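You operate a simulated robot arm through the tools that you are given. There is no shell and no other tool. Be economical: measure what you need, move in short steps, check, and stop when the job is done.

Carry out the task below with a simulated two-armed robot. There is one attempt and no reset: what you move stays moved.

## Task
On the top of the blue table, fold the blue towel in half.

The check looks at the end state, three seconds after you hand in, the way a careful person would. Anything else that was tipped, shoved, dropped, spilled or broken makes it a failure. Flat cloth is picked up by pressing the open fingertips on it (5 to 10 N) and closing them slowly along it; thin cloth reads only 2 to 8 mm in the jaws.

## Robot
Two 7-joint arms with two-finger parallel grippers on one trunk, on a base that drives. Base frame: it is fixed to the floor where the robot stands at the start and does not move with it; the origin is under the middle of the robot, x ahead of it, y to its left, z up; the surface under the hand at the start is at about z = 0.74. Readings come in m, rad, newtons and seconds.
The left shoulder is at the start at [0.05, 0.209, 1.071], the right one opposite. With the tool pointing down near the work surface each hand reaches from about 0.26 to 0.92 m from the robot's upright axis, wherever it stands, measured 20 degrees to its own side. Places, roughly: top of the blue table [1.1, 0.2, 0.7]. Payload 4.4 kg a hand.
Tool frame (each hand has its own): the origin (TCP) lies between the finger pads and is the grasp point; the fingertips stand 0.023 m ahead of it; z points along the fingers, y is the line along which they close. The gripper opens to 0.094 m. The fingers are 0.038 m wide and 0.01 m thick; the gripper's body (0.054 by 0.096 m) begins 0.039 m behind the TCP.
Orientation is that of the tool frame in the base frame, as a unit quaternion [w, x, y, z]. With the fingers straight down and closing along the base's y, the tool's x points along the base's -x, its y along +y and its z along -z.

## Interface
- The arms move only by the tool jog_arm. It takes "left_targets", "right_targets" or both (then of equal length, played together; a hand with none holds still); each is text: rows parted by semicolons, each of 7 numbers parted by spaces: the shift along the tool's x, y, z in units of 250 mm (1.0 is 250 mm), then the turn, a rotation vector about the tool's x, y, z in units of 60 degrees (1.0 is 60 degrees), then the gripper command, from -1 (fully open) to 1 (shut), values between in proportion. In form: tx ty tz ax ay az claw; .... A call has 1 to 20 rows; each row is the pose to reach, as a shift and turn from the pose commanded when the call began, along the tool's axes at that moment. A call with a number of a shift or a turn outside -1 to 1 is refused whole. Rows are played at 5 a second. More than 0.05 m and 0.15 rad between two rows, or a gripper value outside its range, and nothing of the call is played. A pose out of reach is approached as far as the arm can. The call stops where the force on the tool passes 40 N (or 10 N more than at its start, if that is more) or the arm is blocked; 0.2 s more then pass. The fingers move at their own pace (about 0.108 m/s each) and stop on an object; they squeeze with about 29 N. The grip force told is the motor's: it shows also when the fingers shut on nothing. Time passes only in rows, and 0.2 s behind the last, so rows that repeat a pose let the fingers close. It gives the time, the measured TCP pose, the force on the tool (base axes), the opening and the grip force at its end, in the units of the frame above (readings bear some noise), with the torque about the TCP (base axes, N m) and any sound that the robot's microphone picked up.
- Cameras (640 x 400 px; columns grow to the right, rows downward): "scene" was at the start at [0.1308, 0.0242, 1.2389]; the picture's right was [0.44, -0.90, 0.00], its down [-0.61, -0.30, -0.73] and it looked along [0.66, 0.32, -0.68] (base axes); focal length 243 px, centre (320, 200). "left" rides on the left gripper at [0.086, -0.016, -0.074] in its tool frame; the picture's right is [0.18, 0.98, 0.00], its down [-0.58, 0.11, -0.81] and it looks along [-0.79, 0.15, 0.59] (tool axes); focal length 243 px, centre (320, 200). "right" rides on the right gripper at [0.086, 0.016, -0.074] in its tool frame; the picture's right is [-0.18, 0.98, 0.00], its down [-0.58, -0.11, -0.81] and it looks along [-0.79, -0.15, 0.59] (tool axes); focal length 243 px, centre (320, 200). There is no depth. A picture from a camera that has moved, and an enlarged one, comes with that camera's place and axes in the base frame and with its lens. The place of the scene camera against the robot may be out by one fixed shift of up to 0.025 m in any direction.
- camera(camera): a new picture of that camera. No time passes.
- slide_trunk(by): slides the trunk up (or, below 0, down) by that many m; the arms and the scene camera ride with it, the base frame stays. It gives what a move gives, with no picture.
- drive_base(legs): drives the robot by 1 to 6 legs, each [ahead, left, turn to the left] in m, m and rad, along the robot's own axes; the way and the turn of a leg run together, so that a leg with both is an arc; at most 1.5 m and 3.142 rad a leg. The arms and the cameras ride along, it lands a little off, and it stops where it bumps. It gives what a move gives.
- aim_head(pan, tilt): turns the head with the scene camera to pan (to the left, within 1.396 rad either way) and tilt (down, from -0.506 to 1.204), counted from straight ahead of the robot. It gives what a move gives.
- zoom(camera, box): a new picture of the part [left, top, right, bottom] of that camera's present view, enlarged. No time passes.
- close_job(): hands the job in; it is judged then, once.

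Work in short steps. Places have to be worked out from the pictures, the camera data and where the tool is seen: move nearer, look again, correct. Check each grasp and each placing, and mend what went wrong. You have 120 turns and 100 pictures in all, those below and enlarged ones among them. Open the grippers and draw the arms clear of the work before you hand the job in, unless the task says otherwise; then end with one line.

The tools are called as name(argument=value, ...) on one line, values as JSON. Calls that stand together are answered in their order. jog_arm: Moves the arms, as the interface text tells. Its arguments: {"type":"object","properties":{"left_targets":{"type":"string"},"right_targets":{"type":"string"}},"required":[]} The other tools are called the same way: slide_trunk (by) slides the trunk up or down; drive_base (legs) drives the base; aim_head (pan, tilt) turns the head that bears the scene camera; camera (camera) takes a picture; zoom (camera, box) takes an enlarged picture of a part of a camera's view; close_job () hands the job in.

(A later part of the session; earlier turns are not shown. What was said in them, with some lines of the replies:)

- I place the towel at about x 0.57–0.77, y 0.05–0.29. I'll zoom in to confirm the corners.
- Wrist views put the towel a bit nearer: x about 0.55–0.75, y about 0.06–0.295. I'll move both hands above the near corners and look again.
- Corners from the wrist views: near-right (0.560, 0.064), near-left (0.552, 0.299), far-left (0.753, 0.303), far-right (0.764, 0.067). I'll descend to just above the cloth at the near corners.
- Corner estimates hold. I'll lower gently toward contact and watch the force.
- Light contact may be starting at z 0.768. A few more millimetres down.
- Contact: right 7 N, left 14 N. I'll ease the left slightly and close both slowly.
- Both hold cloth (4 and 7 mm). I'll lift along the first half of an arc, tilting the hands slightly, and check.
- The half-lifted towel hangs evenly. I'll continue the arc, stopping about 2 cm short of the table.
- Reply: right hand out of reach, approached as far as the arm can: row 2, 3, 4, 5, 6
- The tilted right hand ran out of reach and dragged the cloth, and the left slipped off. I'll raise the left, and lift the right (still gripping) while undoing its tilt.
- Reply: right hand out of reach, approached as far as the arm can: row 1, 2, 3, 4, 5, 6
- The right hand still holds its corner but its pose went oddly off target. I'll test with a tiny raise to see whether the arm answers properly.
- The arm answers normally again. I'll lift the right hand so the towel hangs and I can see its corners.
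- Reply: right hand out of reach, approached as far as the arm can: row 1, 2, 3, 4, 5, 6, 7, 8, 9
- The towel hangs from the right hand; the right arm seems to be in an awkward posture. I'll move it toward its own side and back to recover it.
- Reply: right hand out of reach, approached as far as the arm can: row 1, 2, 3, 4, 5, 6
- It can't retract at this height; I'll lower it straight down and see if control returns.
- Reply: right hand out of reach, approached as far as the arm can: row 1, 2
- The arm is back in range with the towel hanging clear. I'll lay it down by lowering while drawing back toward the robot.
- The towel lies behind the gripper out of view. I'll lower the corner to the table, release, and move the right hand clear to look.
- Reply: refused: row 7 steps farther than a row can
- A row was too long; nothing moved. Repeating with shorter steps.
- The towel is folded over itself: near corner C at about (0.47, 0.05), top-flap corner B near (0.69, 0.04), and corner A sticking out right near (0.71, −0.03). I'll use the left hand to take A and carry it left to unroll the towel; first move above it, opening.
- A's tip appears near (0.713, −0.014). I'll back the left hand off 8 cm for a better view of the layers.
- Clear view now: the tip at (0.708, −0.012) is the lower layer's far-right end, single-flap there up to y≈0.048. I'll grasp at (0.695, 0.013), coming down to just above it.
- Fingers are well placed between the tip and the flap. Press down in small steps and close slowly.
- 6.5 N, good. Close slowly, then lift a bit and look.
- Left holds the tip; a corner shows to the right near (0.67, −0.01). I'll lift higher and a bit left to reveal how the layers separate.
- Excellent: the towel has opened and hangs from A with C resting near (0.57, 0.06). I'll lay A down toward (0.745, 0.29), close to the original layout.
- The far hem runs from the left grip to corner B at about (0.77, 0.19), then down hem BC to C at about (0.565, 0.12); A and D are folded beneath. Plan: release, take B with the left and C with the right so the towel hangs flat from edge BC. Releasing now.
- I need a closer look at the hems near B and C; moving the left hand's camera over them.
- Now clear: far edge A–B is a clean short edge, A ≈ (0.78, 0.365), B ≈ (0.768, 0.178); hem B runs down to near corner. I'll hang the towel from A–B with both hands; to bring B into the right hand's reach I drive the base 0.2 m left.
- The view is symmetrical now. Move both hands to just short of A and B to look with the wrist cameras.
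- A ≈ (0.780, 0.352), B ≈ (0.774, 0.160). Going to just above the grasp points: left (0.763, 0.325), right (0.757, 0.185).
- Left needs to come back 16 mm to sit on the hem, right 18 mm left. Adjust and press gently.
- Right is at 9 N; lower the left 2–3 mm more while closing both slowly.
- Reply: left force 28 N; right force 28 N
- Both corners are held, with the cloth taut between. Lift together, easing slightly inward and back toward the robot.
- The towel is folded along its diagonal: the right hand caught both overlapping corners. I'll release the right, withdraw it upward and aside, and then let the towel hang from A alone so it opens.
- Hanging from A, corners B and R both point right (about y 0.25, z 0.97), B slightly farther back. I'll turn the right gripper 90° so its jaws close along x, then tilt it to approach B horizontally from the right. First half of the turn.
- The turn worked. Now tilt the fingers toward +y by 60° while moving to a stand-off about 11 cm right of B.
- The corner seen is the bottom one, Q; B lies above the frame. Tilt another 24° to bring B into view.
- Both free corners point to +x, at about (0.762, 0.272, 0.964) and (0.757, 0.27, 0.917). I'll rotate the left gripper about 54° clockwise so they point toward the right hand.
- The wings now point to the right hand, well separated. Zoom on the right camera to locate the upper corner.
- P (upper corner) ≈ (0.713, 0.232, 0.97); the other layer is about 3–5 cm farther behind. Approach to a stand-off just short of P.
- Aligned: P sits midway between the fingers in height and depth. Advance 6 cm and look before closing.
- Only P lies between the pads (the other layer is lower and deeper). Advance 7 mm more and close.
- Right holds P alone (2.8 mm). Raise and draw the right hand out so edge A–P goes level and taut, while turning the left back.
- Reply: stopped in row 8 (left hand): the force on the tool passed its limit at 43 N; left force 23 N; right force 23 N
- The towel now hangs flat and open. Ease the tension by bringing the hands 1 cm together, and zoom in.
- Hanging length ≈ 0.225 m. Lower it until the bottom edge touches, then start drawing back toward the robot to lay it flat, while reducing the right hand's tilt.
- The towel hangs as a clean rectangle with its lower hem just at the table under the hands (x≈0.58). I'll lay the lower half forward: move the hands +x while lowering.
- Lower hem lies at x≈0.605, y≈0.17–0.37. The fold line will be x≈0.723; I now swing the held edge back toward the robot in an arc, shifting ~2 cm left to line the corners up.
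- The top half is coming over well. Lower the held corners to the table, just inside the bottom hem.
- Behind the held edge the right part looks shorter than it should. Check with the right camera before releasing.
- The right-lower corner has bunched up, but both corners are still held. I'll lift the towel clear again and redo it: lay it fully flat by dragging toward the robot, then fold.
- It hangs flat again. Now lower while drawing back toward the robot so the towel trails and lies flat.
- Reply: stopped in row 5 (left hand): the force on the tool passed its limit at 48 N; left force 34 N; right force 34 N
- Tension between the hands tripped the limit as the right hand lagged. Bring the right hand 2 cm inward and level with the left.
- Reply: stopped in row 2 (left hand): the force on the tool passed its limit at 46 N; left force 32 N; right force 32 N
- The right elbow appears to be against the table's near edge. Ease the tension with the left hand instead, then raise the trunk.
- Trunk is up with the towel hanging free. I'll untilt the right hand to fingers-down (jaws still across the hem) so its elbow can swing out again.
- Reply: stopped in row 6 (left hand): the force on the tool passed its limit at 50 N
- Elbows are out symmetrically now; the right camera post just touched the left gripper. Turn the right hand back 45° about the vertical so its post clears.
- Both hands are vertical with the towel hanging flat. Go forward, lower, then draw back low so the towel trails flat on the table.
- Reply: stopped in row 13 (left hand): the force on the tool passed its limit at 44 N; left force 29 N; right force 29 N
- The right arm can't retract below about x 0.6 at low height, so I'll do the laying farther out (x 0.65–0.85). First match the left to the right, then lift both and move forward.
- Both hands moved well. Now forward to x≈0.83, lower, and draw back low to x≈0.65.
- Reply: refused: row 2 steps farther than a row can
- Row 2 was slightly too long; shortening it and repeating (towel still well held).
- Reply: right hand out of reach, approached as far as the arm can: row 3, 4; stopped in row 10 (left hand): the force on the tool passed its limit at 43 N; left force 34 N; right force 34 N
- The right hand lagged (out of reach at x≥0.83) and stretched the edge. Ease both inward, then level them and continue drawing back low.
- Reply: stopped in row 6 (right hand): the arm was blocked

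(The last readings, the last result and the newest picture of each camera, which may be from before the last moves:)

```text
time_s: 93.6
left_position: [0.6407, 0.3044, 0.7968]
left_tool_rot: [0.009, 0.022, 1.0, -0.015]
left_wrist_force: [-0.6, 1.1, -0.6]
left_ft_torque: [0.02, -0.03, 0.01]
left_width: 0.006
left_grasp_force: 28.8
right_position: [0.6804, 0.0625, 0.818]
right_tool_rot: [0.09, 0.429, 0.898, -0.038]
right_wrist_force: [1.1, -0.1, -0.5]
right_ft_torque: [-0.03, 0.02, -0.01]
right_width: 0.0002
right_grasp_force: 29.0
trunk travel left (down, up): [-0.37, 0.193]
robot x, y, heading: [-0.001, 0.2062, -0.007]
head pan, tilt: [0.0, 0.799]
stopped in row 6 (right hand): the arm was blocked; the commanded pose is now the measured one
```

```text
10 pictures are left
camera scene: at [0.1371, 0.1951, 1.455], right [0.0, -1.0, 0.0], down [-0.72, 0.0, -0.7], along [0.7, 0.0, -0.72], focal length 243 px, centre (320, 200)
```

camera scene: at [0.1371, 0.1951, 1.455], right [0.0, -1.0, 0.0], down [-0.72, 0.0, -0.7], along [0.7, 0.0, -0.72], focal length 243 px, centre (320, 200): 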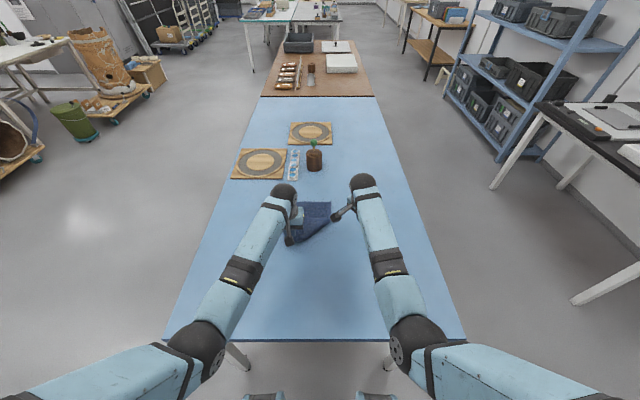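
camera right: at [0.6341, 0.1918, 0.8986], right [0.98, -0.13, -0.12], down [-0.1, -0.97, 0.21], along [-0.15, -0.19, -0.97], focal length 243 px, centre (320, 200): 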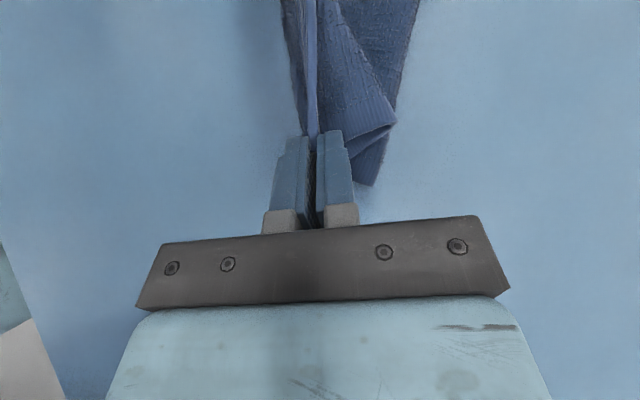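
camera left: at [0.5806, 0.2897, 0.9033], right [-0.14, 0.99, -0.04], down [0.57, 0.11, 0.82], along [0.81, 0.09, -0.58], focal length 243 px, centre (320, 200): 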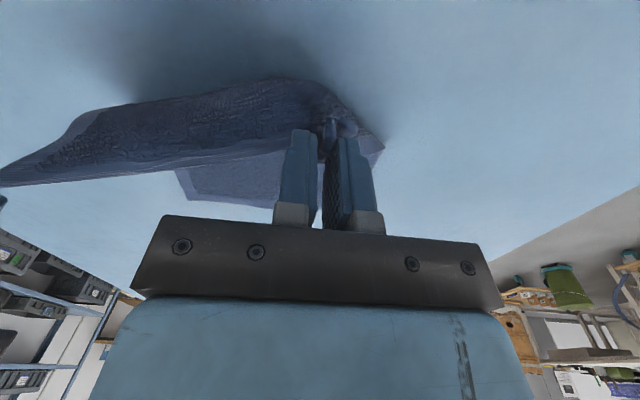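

The right elbow is against the table edge and its grip slipped; the left still holds A and the towel trails on the table. Raise the right, restoring its standard orientation, and inspect the towel.

jog_arm(right_targets="-0.03 -0.01 -0.08 0 0 0 0.6; -0.08 -0.03 -0.2 -0.01 0.025 -0.12 0.4; -0.13 -0.05 -0.32 -0.02 0.05 -0.24 0.4; -0.18 -0.07 -0.44 -0.03 0.075 -0.36 0.4; -0.23 -0.1 -0.56 -0.045 0.105 -0.49 0.4; -0.28 -0.12 -0.66 -0.055 0.13 -0.61 0.4; -0.338 -0.144 -0.75 -0.065 0.155 -0.73 0.4; -0.338 -0.144 -0.75 -0.075 0.178 -0.848 0.4; -0.338 -0.144 -0.75 -0.075 0.178 -0.848 0.4")

zoom(camera="scene", box=[250, 150, 390, 270])

```text
time_s: 95.8
left_position: [0.6409, 0.3038, 0.7949]
left_tool_rot: [0.008, 0.022, 1.0, -0.015]
left_wrist_force: [0.3, -0.4, -0.3]
left_ft_torque: [0.04, 0.01, 0.01]
left_width: 0.0059
left_grasp_force: 28.6
right_position: [0.6894, -0.0397, 1.0095]
right_tool_rot: [0.002, 0.021, 1.0, -0.024]
right_wrist_force: [-0.4, 0.1, -0.1]
right_ft_torque: [0.05, -0.03, -0.03]
right_width: 0.0283
right_grasp_force: 0.2
right hand out of reach, approached as far as the arm can: row 8, 9
trunk travel left (down, up): [-0.37, 0.193]
robot x, y, heading: [0.0039, 0.2049, -0.005]
head pan, tilt: [0.0, 0.799]
stopped in row 9 (right hand): the arm was blocked; the commanded pose is now the measured one
```

```text
3.33 times, centred on (320, 210) of scene
camera zoom: at [0.1374, 0.1951, 1.455], right [0.0, -1.0, 0.0], down [-0.72, 0.0, -0.7], along [0.7, 0.0, -0.72], focal length 810 px, centre (320, 167)
```

zoom: 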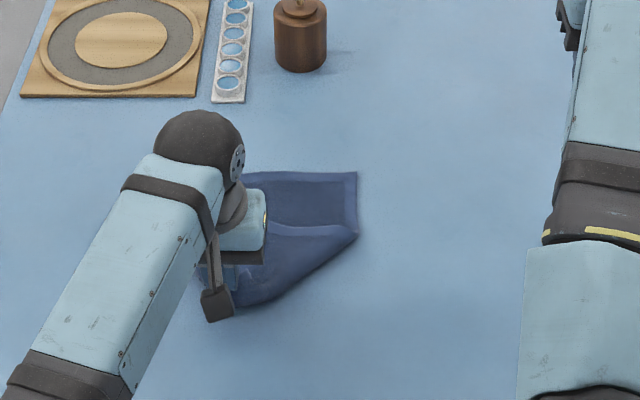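

The far half now lies flat and square (far edge x≈0.81); only the near-right corner P is flopped over on top near (0.72, 0.26). I'll lay A down and release the left, lift it, and lower the trunk somewhat.

jog_arm(left_targets="0.02 0 0.04 0 0 0 1; 0.04 0.02 0.075 0 0 0 1; 0.04 0.02 0.075 0 0 0 0.6; 0.04 0.02 0.075 0 0 0 0.3; 0.04 0.02 0.075 0 0 0 0.3; 0.04 0.02 -0.05 0 0 0 0.3; 0.06 0.04 -0.2 0 0 0 0.3; 0.08 0.1 -0.36 0 0 0 0.3; 0.1 0.2 -0.5 0 0 0 0.3; 0.1 0.3 -0.64 0 0 0 0.3; 0.1 0.36 -0.8 0 0 0 0.3; 0.1 0.36 -0.95 0 0 0 0.3; 0.1 0.36 -0.95 0 0 0 0.3")

slide_trunk(by=-0.13)

zoom(camera="scene", box=[230, 120, 370, 240])

```text
time_s: 98.6
left_position: [0.6131, 0.4032, 1.0359]
left_tool_rot: [0.009, 0.021, 1.0, -0.015]
left_wrist_force: [0.6, 0.0, 0.2]
left_ft_torque: [-0.01, 0.02, -0.01]
left_width: 0.0327
left_grasp_force: 0.1
right_position: [0.6887, -0.0396, 1.0081]
right_tool_rot: [0.001, 0.02, 0.999, -0.025]
right_wrist_force: [0.7, 0.2, 0.1]
right_ft_torque: [0.02, 0.03, 0.0]
right_width: 0.0285
right_grasp_force: 0.2
trunk travel left (down, up): [-0.37, 0.193]
robot x, y, heading: [0.0012, 0.2054, -0.001]
head pan, tilt: [0.0, 0.799]
```

```text
time_s: 100.2
left_position: [0.6145, 0.4018, 0.9059]
left_tool_rot: [0.009, 0.021, 1.0, -0.016]
left_wrist_force: [0.2, 1.1, 0.2]
left_ft_torque: [-0.02, 0.05, -0.02]
left_width: 0.0328
left_grasp_force: 0.0
right_position: [0.6885, -0.0387, 0.8786]
right_tool_rot: [0.002, 0.02, 0.999, -0.024]
right_wrist_force: [0.2, 0.4, -0.2]
right_ft_torque: [0.0, 0.01, -0.02]
right_width: 0.0282
right_grasp_force: 0.0
trunk travel left (down, up): [-0.24, 0.323]
robot x, y, heading: [0.003, 0.2127, -0.001]
head pan, tilt: [0.0, 0.799]
```

```text
3.33 times, centred on (300, 180) of scene
camera zoom: at [0.1369, 0.1953, 1.3251], right [0.0, -1.0, 0.0], down [-0.72, 0.0, -0.7], along [0.7, 0.0, -0.72], focal length 810 px, centre (387, 267)
```

zoom: 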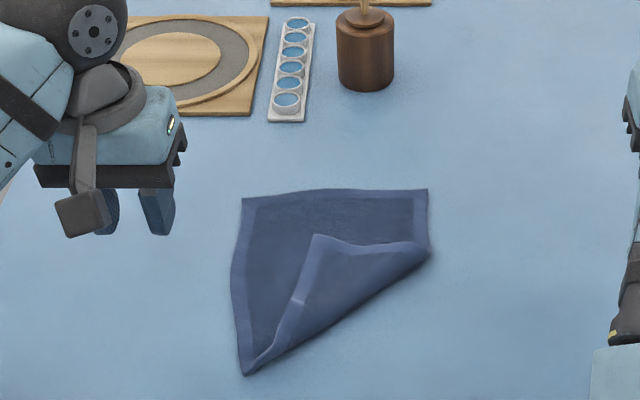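

Excellent: the towel is flat except for the near-right flap, with P at about (0.734, 0.278) to be turned back to about (0.57, 0.13). I'll have the left hand pinch the flap's tip lightly. Move to just above it.

jog_arm(left_targets="-0.08 -0.1 0 0 0 0 0.47; -0.16 -0.21 0.03 0 0 0 0.47; -0.24 -0.32 0.06 0 0 0 0.47; -0.32 -0.43 0.12 0 0 0 0.47; -0.408 -0.535 0.2 0 0 0 0.47; -0.408 -0.535 0.34 0 0 0 0.47; -0.408 -0.535 0.46 0 0 0 0.47; -0.408 -0.535 0.52 0 0 0 0.47; -0.408 -0.535 0.52 0 0 0 0.47")

camera(camera="left")

```text
time_s: 102.2
left_position: [0.7124, 0.2611, 0.7819]
left_tool_rot: [0.008, 0.021, 1.0, -0.016]
left_wrist_force: [0.2, -0.2, 1.6]
left_ft_torque: [0.03, 0.0, -0.01]
left_width: 0.0249
left_grasp_force: 0.1
right_position: [0.6894, -0.0393, 0.878]
right_tool_rot: [0.001, 0.021, 0.999, -0.024]
right_wrist_force: [-0.7, -0.5, -0.8]
right_ft_torque: [-0.01, 0.01, 0.03]
right_width: 0.028
right_grasp_force: 0.0
trunk travel left (down, up): [-0.24, 0.323]
robot x, y, heading: [-0.0002, 0.2114, -0.002]
head pan, tilt: [0.0, 0.799]
```

```text
7 pictures are left
camera left: at [0.623, 0.2522, 0.8539], right [-0.14, 0.99, -0.03], down [0.57, 0.11, 0.81], along [0.81, 0.1, -0.58], focal length 243 px, centre (320, 200)
```

left: 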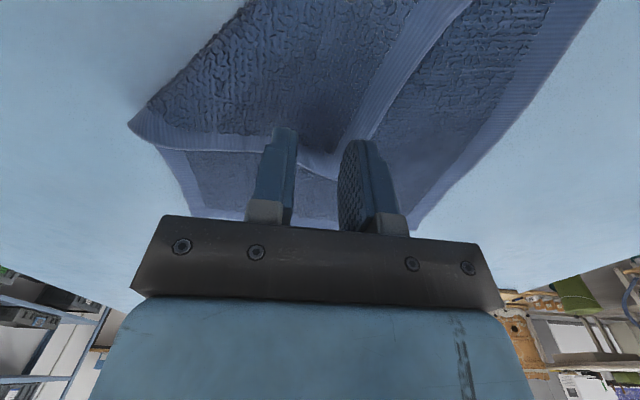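

P lies between the fingers and the flap stands slightly proud of the lower layer. Shift 12 mm right, press only ~4 mm, and close so only the flap is taken, then lift a little.

jog_arm(left_targets="0.02 -0.05 0 0 0 0 0.47; 0.02 -0.05 0.016 0 0 0 0.47; 0.02 -0.05 0.02 0 0 0 0.55; 0.02 -0.05 0.02 0 0 0 0.65; 0.02 -0.05 0.02 0 0 0 0.75; 0.02 -0.05 0.02 0 0 0 0.85; 0.02 -0.05 0.02 0 0 0 0.95; 0.02 -0.05 0.02 0 0 0 1; 0.02 -0.05 0.02 0 0 0 1")

```text
time_s: 104.2
left_position: [0.7062, 0.2479, 0.7758]
left_tool_rot: [0.008, 0.021, 1.0, -0.016]
left_wrist_force: [0.6, -0.3, -0.1]
left_ft_torque: [0.0, -0.02, 0.02]
left_width: 0.0
left_grasp_force: 29.2
right_position: [0.6892, -0.0388, 0.8792]
right_tool_rot: [0.002, 0.02, 1.0, -0.024]
right_wrist_force: [-1.0, 0.5, -0.4]
right_ft_torque: [-0.01, 0.0, 0.03]
right_width: 0.0281
right_grasp_force: 0.0
trunk travel left (down, up): [-0.24, 0.323]
robot x, y, heading: [0.0012, 0.2089, -0.0]
head pan, tilt: [0.0, 0.799]
```

Closed on nothing. Reopen and go down a few more millimetres until light contact.

jog_arm(left_targets="0 0 -0.02 0 0 0 0.6; 0 0 -0.02 0 0 0 0.47; 0 0 0 0 0 0 0.47; 0 0 0.01 0 0 0 0.47; 0 0 0.018 0 0 0 0.47; 0 0 0.018 0 0 0 0.47")

```text
time_s: 105.6
left_position: [0.7053, 0.2471, 0.7719]
left_tool_rot: [0.009, 0.02, 1.0, -0.016]
left_wrist_force: [0.9, -0.1, 2.1]
left_ft_torque: [0.04, 0.02, 0.0]
left_width: 0.0251
left_grasp_force: 0.1
right_position: [0.6901, -0.0394, 0.8793]
right_tool_rot: [0.001, 0.02, 0.999, -0.024]
right_wrist_force: [-0.8, -0.6, -0.2]
right_ft_torque: [0.01, -0.02, 0.02]
right_width: 0.0282
right_grasp_force: 0.0
trunk travel left (down, up): [-0.24, 0.323]
robot x, y, heading: [0.0044, 0.2095, 0.002]
head pan, tilt: [0.0, 0.799]
```

About 2 N of contact; press half a millimetre more and close slowly.

jog_arm(left_targets="0 0 0.004 0 0 0 0.47; 0 0 0.004 0 0 0 0.55; 0 0 0.004 0 0 0 0.63; 0 0 0.004 0 0 0 0.71; 0 0 0.004 0 0 0 0.79; 0 0 0.004 0 0 0 0.87; 0 0 0.004 0 0 0 0.95; 0 0 0.004 0 0 0 1; 0 0 0.004 0 0 0 1")

```text
time_s: 107.6
left_position: [0.7063, 0.2472, 0.7716]
left_tool_rot: [0.01, 0.022, 1.0, -0.016]
left_wrist_force: [-0.4, 0.9, 2.7]
left_ft_torque: [0.01, 0.0, -0.02]
left_width: 0.0041
left_grasp_force: 28.8
right_position: [0.6891, -0.0394, 0.8782]
right_tool_rot: [0.002, 0.019, 1.0, -0.024]
right_wrist_force: [0.2, -0.1, -0.9]
right_ft_torque: [0.01, 0.0, 0.0]
right_width: 0.028
right_grasp_force: 0.0
trunk travel left (down, up): [-0.24, 0.323]
robot x, y, heading: [-0.0012, 0.2051, 0.001]
head pan, tilt: [0.0, 0.799]
```

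4 mm in the jaws. Lift slightly along the turning arc and check that only the flap comes.

jog_arm(left_targets="-0.001 -0.003 -0.08 0 0 0 1; 0.043 -0.056 -0.179 0 0 0 1; 0.11 -0.126 -0.27 0 0 0 1; 0.11 -0.126 -0.27 0 0 0 1")

zoom(camera="scene", box=[230, 120, 370, 240])

```text
time_s: 108.6
left_position: [0.6784, 0.2208, 0.837]
left_tool_rot: [0.009, 0.021, 1.0, -0.016]
left_wrist_force: [0.4, 0.0, -0.5]
left_ft_torque: [-0.05, -0.03, -0.03]
left_width: 0.0039
left_grasp_force: 29.4
right_position: [0.6899, -0.04, 0.8787]
right_tool_rot: [0.001, 0.02, 0.999, -0.025]
right_wrist_force: [-0.5, 0.1, 0.1]
right_ft_torque: [-0.01, 0.02, 0.01]
right_width: 0.0279
right_grasp_force: 0.0
trunk travel left (down, up): [-0.24, 0.323]
robot x, y, heading: [0.0039, 0.2097, -0.001]
head pan, tilt: [0.0, 0.799]
```

```text
3.33 times, centred on (300, 180) of scene
camera zoom: at [0.1374, 0.1955, 1.3249], right [0.0, -1.0, 0.0], down [-0.72, 0.0, -0.7], along [0.7, 0.0, -0.72], focal length 810 px, centre (387, 267)
```

zoom: 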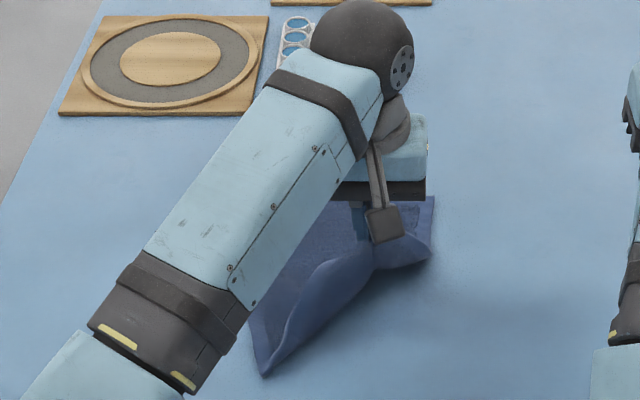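

Only the flap lifts; the lower layer stays flat. Complete the turn, set P down, release, and move the left hand clear.

jog_arm(left_targets="0.084 -0.088 -0.027 0 0 0 1; 0.174 -0.175 0.014 0 0 0 1; 0.252 -0.252 0.095 0 0 0 1; 0.303 -0.303 0.187 0 0 0 1; 0.337 -0.328 0.235 0 0 0 1; 0.337 -0.328 0.235 0 0 0 0.6; 0.337 -0.328 0.235 0 0 0 0.3; 0.337 -0.328 0.235 0 0 0 0.3; 0.337 -0.328 0.1 0 0 0 0.3; 0.337 -0.328 -0.05 0 0 0 0.3; 0.337 -0.2 -0.18 0 0 0 0.3; 0.337 -0.05 -0.28 0 0 0 0.3; 0.337 0.14 -0.28 0 0 0 0.3; 0.337 0.33 -0.28 0 0 0 0.3; 0.337 0.5 -0.28 0 0 0 0.3; 0.337 0.66 -0.28 0 0 0 0.3; 0.337 0.66 -0.28 0 0 0 0.3")

zoom(camera="scene", box=[230, 120, 390, 250])

```text
time_s: 112.2
left_position: [0.5986, 0.3877, 0.904]
left_tool_rot: [0.009, 0.022, 1.0, -0.016]
left_wrist_force: [0.3, 0.4, -0.8]
left_ft_torque: [-0.01, 0.0, -0.02]
left_width: 0.0329
left_grasp_force: 0.1
right_position: [0.6887, -0.0394, 0.8783]
right_tool_rot: [0.001, 0.02, 1.0, -0.023]
right_wrist_force: [-0.3, -0.7, -0.6]
right_ft_torque: [0.02, 0.0, 0.01]
right_width: 0.0281
right_grasp_force: 0.0
trunk travel left (down, up): [-0.24, 0.323]
robot x, y, heading: [-0.0, 0.2099, -0.0]
head pan, tilt: [0.0, 0.799]
```

```text
3.08 times, centred on (310, 185) of scene
camera zoom: at [0.1373, 0.1948, 1.325], right [0.0, -1.0, 0.0], down [-0.72, 0.0, -0.7], along [0.7, 0.0, -0.72], focal length 748 px, centre (351, 246)
```

zoom: 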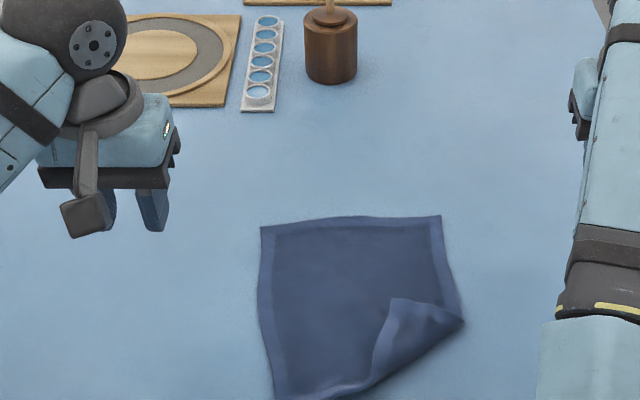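

The towel slid a bit but is flat apart from the small P flap, which already points the way I want to fold. New corners: FL (0.718, 0.302), FR (0.737, 0.103), A (0.498, 0.267), P (0.614, 0.153). I'll use only the left hand: carry P to FR, then A to FL. Move above P.

jog_arm(left_targets="0 -0.17 0 0 0 0 0.53; 0 -0.34 0 0 0 0 0.53; 0 -0.51 0.02 0 0 0 0.53; -0.005 -0.68 0.06 0 0 0 0.53; -0.01 -0.85 0.12 0 0 0 0.53; -0.013 -0.985 0.2 0 0 0 0.53; -0.013 -0.985 0.34 0 0 0 0.53; -0.013 -0.985 0.46 0 0 0 0.53; -0.013 -0.985 0.51 0 0 0 0.53; -0.013 -0.985 0.51 0 0 0 0.53")

camera(camera="left")

```text
time_s: 114.4
left_position: [0.594, 0.1395, 0.7831]
left_tool_rot: [0.01, 0.022, 1.0, -0.016]
left_wrist_force: [-0.1, -0.2, -0.9]
left_ft_torque: [0.01, 0.05, -0.05]
left_width: 0.0223
left_grasp_force: 0.0
right_position: [0.6898, -0.0399, 0.8787]
right_tool_rot: [0.001, 0.02, 1.0, -0.023]
right_wrist_force: [-0.1, 0.0, -0.6]
right_ft_torque: [0.0, -0.02, 0.01]
right_width: 0.028
right_grasp_force: 0.0
trunk travel left (down, up): [-0.24, 0.323]
robot x, y, heading: [0.0023, 0.2068, -0.001]
head pan, tilt: [0.0, 0.799]
```

```text
4 pictures are left
camera left: at [0.5051, 0.1295, 0.8555], right [-0.14, 0.99, -0.03], down [0.57, 0.11, 0.81], along [0.81, 0.1, -0.58], focal length 243 px, centre (320, 200)
```

left: 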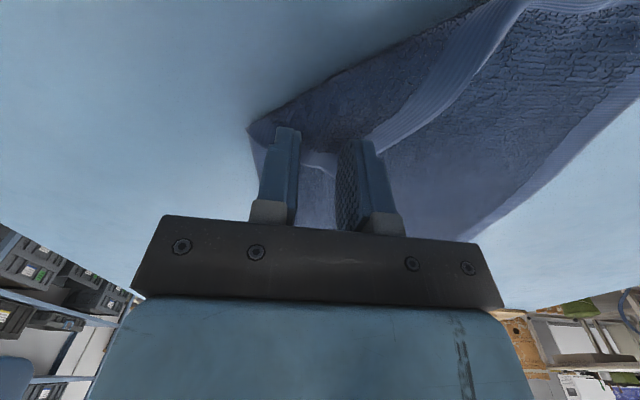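

P's hem lies at x≈0.61 between the fingers—good. Lower to light contact.

jog_arm(left_targets="0.01 0 0.03 0 0 0 0.53; 0.01 0 0.042 0 0 0 0.53; 0.01 0 0.046 0 0 0 0.53; 0.01 0 0.046 0 0 0 0.53")

```text
time_s: 115.4
left_position: [0.5926, 0.1394, 0.7716]
left_tool_rot: [0.009, 0.022, 1.0, -0.017]
left_wrist_force: [-0.4, -0.1, 2.3]
left_ft_torque: [0.0, 0.0, 0.0]
left_width: 0.0222
left_grasp_force: 0.1
right_position: [0.6899, -0.0395, 0.8785]
right_tool_rot: [0.002, 0.02, 0.999, -0.025]
right_wrist_force: [-0.1, -0.4, 0.5]
right_ft_torque: [0.0, 0.0, 0.02]
right_width: 0.028
right_grasp_force: 0.0
trunk travel left (down, up): [-0.24, 0.323]
robot x, y, heading: [0.0007, 0.2067, -0.001]
head pan, tilt: [0.0, 0.799]
```

Same light contact as the grasp that worked. Close slowly.

jog_arm(left_targets="0 0 0.003 0 0 0 0.53; 0 0 0.003 0 0 0 0.61; 0 0 0.003 0 0 0 0.69; 0 0 0.003 0 0 0 0.77; 0 0 0.003 0 0 0 0.85; 0 0 0.003 0 0 0 0.93; 0 0 0.003 0 0 0 1; 0 0 0.003 0 0 0 1")

```text
time_s: 117.2
left_position: [0.591, 0.1387, 0.7699]
left_tool_rot: [0.01, 0.021, 1.0, -0.016]
left_wrist_force: [0.8, 0.9, 3.8]
left_ft_torque: [0.02, 0.04, 0.02]
left_width: 0.0042
left_grasp_force: 28.5
right_position: [0.6893, -0.0392, 0.8791]
right_tool_rot: [0.002, 0.02, 1.0, -0.024]
right_wrist_force: [0.4, 0.2, -0.8]
right_ft_torque: [-0.02, 0.01, 0.0]
right_width: 0.0284
right_grasp_force: 0.1
trunk travel left (down, up): [-0.24, 0.323]
robot x, y, heading: [-0.0017, 0.2075, -0.001]
head pan, tilt: [0.0, 0.799]
```

Gripped (4 mm). Carry P over in an arc to FR, release, and draw the hand up and to the left for a look.

jog_arm(left_targets="-0.023 -0.015 -0.119 0 0 0 1; -0.065 -0.029 -0.238 0 0 0 1; -0.148 -0.045 -0.324 0 0 0 1; -0.249 -0.061 -0.334 0 0 0 1; -0.348 -0.075 -0.271 0 0 0 1; -0.427 -0.084 -0.169 0 0 0 1; -0.478 -0.087 -0.076 0 0 0 1; -0.489 -0.085 -0.02 0 0 0 1; -0.489 -0.085 -0.02 0 0 0 0.7; -0.489 -0.085 -0.02 0 0 0 0.4; -0.489 -0.085 -0.02 0 0 0 0.4; -0.489 -0.085 -0.15 0 0 0 0.4; -0.489 -0.085 -0.3 0 0 0 0.4; -0.48 0.05 -0.42 0 0 0 0.4; -0.44 0.22 -0.44 0 0 0 0.4; -0.4 0.4 -0.44 0 0 0 0.4; -0.36 0.58 -0.44 0 0 0 0.4; -0.32 0.75 -0.44 0 0 0 0.4; -0.28 0.92 -0.44 0 0 0 0.4; -0.28 0.92 -0.44 0 0 0 0.4")

zoom(camera="scene", box=[230, 120, 390, 250])

```text
time_s: 121.4
left_position: [0.6693, 0.3701, 0.8729]
left_tool_rot: [0.008, 0.021, 1.0, -0.016]
left_wrist_force: [-0.4, 0.7, 0.5]
left_ft_torque: [0.01, 0.01, 0.01]
left_width: 0.0282
left_grasp_force: 0.0
right_position: [0.6877, -0.0394, 0.8782]
right_tool_rot: [0.001, 0.021, 0.999, -0.025]
right_wrist_force: [-0.2, 0.3, -0.4]
right_ft_torque: [0.01, 0.03, 0.0]
right_width: 0.0283
right_grasp_force: 0.1
trunk travel left (down, up): [-0.24, 0.323]
robot x, y, heading: [-0.0011, 0.2073, -0.009]
head pan, tilt: [0.0, 0.799]
```

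```text
3.08 times, centred on (310, 185) of scene
camera zoom: at [0.1372, 0.1946, 1.325], right [0.0, -1.0, 0.0], down [-0.72, 0.0, -0.7], along [0.7, 0.0, -0.72], focal length 748 px, centre (351, 246)
```

zoom: 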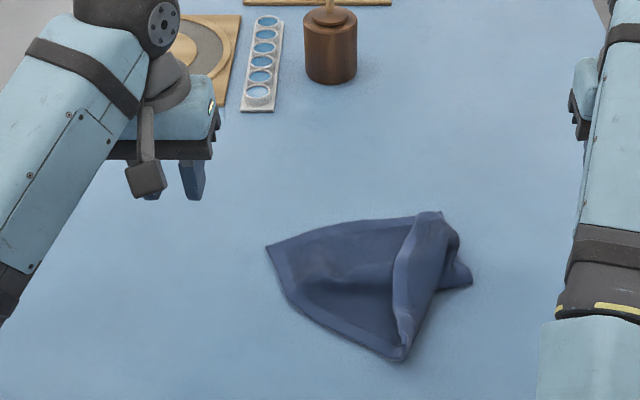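

P is now at FR (≈(0.734, 0.114)), but A was dragged to about (0.542, 0.157); FL is at about (0.69, 0.292). Next take A by straddling its tip with the left and carry it to FL. Move down around A.

jog_arm(left_targets="0.07 -0.15 0 0 0 0 -0.1; 0.14 -0.3 0 0 0 0 -0.1; 0.21 -0.45 0.02 0 0 0 -0.1; 0.28 -0.6 0.05 0 0 0 -0.1; 0.34 -0.74 0.1 0 0 0 -0.1; 0.384 -0.84 0.2 0 0 0 -0.1; 0.384 -0.84 0.33 0 0 0 -0.1; 0.384 -0.84 0.4 0 0 0 -0.1; 0.384 -0.84 0.425 0 0 0 -0.1; 0.384 -0.84 0.438 0 0 0 -0.1; 0.384 -0.84 0.438 0 0 0 -0.1")

camera(camera="left")

```text
time_s: 123.8
left_position: [0.5652, 0.1594, 0.7691]
left_tool_rot: [0.009, 0.021, 1.0, -0.016]
left_wrist_force: [-0.2, -0.3, 0.6]
left_ft_torque: [0.01, 0.0, 0.0]
left_width: 0.0519
left_grasp_force: 0.1
right_position: [0.6896, -0.0406, 0.8785]
right_tool_rot: [0.001, 0.021, 0.999, -0.024]
right_wrist_force: [0.5, 0.0, -0.4]
right_ft_torque: [0.01, 0.04, 0.0]
right_width: 0.0284
right_grasp_force: 0.0
trunk travel left (down, up): [-0.24, 0.323]
robot x, y, heading: [-0.0039, 0.2079, -0.002]
head pan, tilt: [0.0, 0.799]
```

```text
2 pictures are left
camera left: at [0.4763, 0.1501, 0.842], right [-0.14, 0.99, -0.03], down [0.57, 0.11, 0.81], along [0.81, 0.1, -0.58], focal length 243 px, centre (320, 200)
```

left: 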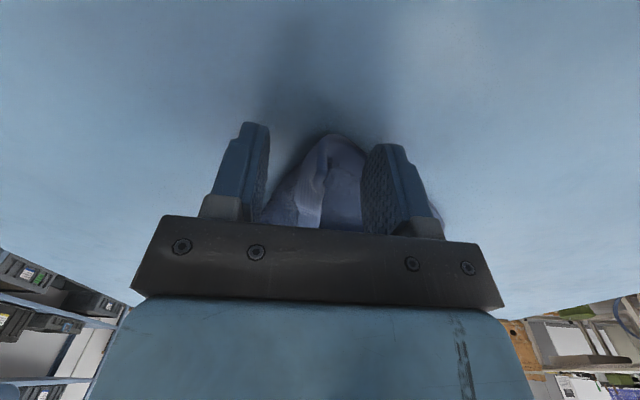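

A's tip is squarely between the fingers. Lower 2–3 mm and close.

jog_arm(left_targets="-0.024 0 0.006 0 0 0 -0.1; -0.024 0 0.01 0 0 0 0.05; -0.024 0 0.01 0 0 0 0.2; -0.024 0 0.01 0 0 0 0.35; -0.024 0 0.01 0 0 0 0.5; -0.024 0 0.01 0 0 0 0.65; -0.024 0 0.01 0 0 0 0.8; -0.024 0 0.01 0 0 0 0.95; -0.024 0 0.01 0 0 0 1; -0.024 0 0.01 0 0 0 1")

```text
time_s: 126.0
left_position: [0.5731, 0.1606, 0.7677]
left_tool_rot: [0.009, 0.021, 1.0, -0.016]
left_wrist_force: [-1.1, -0.2, 1.0]
left_ft_torque: [0.01, -0.03, 0.01]
left_width: 0.0029
left_grasp_force: 28.8
right_position: [0.6888, -0.039, 0.8777]
right_tool_rot: [0.001, 0.02, 1.0, -0.024]
right_wrist_force: [0.8, 0.6, -0.3]
right_ft_torque: [-0.01, 0.04, 0.0]
right_width: 0.0282
right_grasp_force: 0.0
trunk travel left (down, up): [-0.24, 0.323]
robot x, y, heading: [-0.0003, 0.2065, -0.002]
head pan, tilt: [0.0, 0.799]
```

2.9 mm held. Carry A in an arc to FL, set it down, release, and retreat up and left.

jog_arm(left_targets="-0.002 -0.004 -0.12 0 0 0 1; -0.062 0.063 -0.241 0 0 0 1; -0.143 0.156 -0.322 0 0 0 1; -0.235 0.267 -0.344 0 0 0 1; -0.321 0.377 -0.278 0 0 0 1; -0.384 0.46 -0.175 0 0 0 1; -0.421 0.512 -0.088 0 0 0 1; -0.428 0.522 -0.04 0 0 0 1; -0.428 0.522 -0.03 0 0 0 0.7; -0.428 0.522 -0.03 0 0 0 0.4; -0.428 0.522 -0.03 0 0 0 0.4; -0.428 0.522 -0.15 0 0 0 0.4; -0.428 0.522 -0.3 0 0 0 0.4; -0.38 0.62 -0.42 0 0 0 0.4; -0.28 0.75 -0.46 0 0 0 0.4; -0.18 0.86 -0.5 0 0 0 0.4; -0.08 0.96 -0.5 0 0 0 0.4; -0.08 0.96 -0.5 0 0 0 0.4")

zoom(camera="scene", box=[240, 130, 380, 250])

```text
time_s: 129.8
left_position: [0.6036, 0.4014, 0.8866]
left_tool_rot: [0.008, 0.021, 1.0, -0.015]
left_wrist_force: [0.1, -0.8, 0.3]
left_ft_torque: [0.0, 0.0, 0.0]
left_width: 0.0282
left_grasp_force: 0.0
right_position: [0.6884, -0.0387, 0.8775]
right_tool_rot: [0.001, 0.02, 1.0, -0.024]
right_wrist_force: [-0.6, 0.1, 0.3]
right_ft_torque: [-0.02, -0.02, 0.01]
right_width: 0.0283
right_grasp_force: 0.0
trunk travel left (down, up): [-0.24, 0.323]
robot x, y, heading: [-0.0002, 0.2079, 0.001]
head pan, tilt: [0.0, 0.799]
```

```text
3.33 times, centred on (310, 190) of scene
camera zoom: at [0.1374, 0.1949, 1.325], right [0.0, -1.0, 0.0], down [-0.72, 0.0, -0.7], along [0.7, 0.0, -0.72], focal length 810 px, centre (353, 233)
```

zoom: 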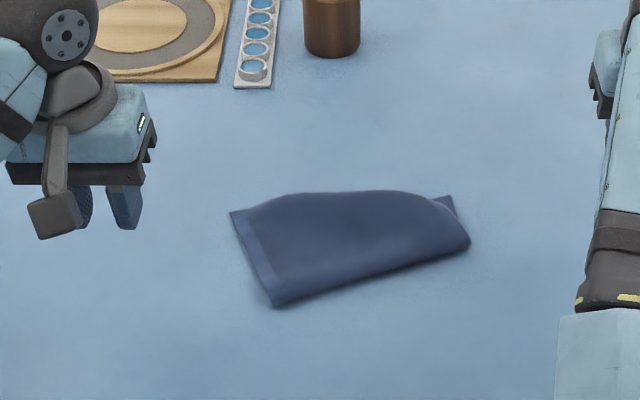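

The towel is now folded in half, with the top layer slightly arched on the right. I'll smooth it gently: closed left fingers lightly pressed near the far edge and swept toward the crease.

jog_arm(left_targets="-0.08 -0.16 0 0 0 0 1; -0.16 -0.32 0 0 0 0 1; -0.25 -0.48 0.02 0 0 0 1; -0.34 -0.64 0.06 0 0 0 1; -0.42 -0.8 0.12 0 0 0 1; -0.502 -0.95 0.2 0 0 0 1; -0.502 -0.974 0.32 0 0 0 1; -0.502 -0.974 0.42 0 0 0 1; -0.502 -0.974 0.47 0 0 0 1; -0.502 -0.974 0.487 0 0 0 1; -0.46 -0.974 0.487 0 0 0 1; -0.42 -0.974 0.487 0 0 0 1; -0.38 -0.975 0.487 0 0 0 1; -0.33 -0.975 0.487 0 0 0 1; -0.28 -0.976 0.487 0 0 0 1")

```text
time_s: 133.0
left_position: [0.661, 0.1536, 0.7725]
left_tool_rot: [0.009, 0.022, 1.0, -0.017]
left_wrist_force: [2.2, -0.9, 7.4]
left_ft_torque: [0.01, -0.08, -0.01]
left_width: 0.0002
left_grasp_force: 28.6
right_position: [0.688, -0.0379, 0.8784]
right_tool_rot: [0.002, 0.02, 1.0, -0.024]
right_wrist_force: [-0.5, -0.3, -1.0]
right_ft_torque: [0.02, 0.0, -0.02]
right_width: 0.0282
right_grasp_force: 0.1
trunk travel left (down, up): [-0.24, 0.323]
robot x, y, heading: [-0.0017, 0.2043, -0.004]
head pan, tilt: [0.0, 0.799]
```

The sweep went through with light force. Lift and retreat to the left, then take the last picture.

jog_arm(left_targets="0 0 -0.1 0 0 0 1; 0 0 -0.25 0 0 0 1; 0 0.1 -0.4 0 0 0 1; 0.05 0.28 -0.42 0 0 0 1; 0.1 0.46 -0.44 0 0 0 1; 0.15 0.64 -0.44 0 0 0 0.5; 0.2 0.82 -0.44 0 0 0 0; 0.24 0.98 -0.44 0 0 0 0; 0.24 0.98 -0.44 0 0 0 0")

zoom(camera="scene", box=[250, 140, 370, 240])

```text
time_s: 135.0
left_position: [0.6104, 0.4046, 0.8742]
left_tool_rot: [0.008, 0.022, 1.0, -0.016]
left_wrist_force: [0.5, 0.3, -0.3]
left_ft_torque: [0.04, 0.0, -0.02]
left_width: 0.0472
left_grasp_force: 0.1
right_position: [0.6898, -0.0399, 0.8771]
right_tool_rot: [0.001, 0.02, 1.0, -0.024]
right_wrist_force: [0.2, -0.3, 0.4]
right_ft_torque: [0.02, -0.02, 0.04]
right_width: 0.0284
right_grasp_force: 0.1
trunk travel left (down, up): [-0.24, 0.323]
robot x, y, heading: [-0.0001, 0.21, -0.005]
head pan, tilt: [0.0, 0.799]
```

```text
4.00 times, centred on (310, 190) of scene
camera zoom: at [0.1373, 0.1948, 1.325], right [0.0, -1.0, 0.0], down [-0.72, 0.0, -0.7], along [0.7, 0.0, -0.72], focal length 972 px, centre (360, 240)
```

zoom: 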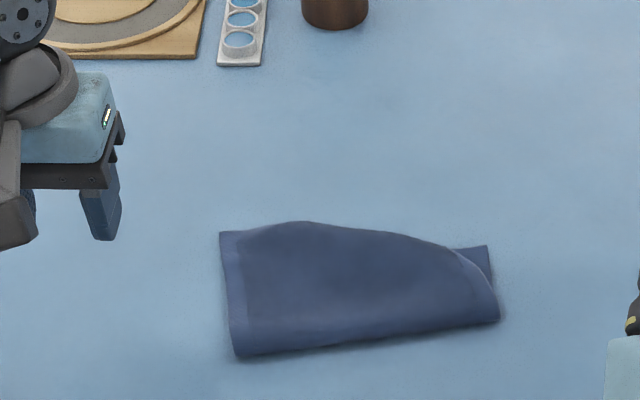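

The towel lies flat and is folded roughly in half, though the right end is shallower and its top corner sits about 2 cm short. Nothing else on the table was disturbed. Both hands are open and clear and no pictures are left, so I hand it in.

close_job()

```text
The job is handed in.
```

I folded the blue towel roughly in half on the blue table and handed the job in. The fold is uneven: the right end is shallower than the left, and its top corner sits about 2 cm short of the corner beneath. It took several attempts and the towel ended up a little away from where it started. Nothing else in view was moved, and both hands are open and clear of it.
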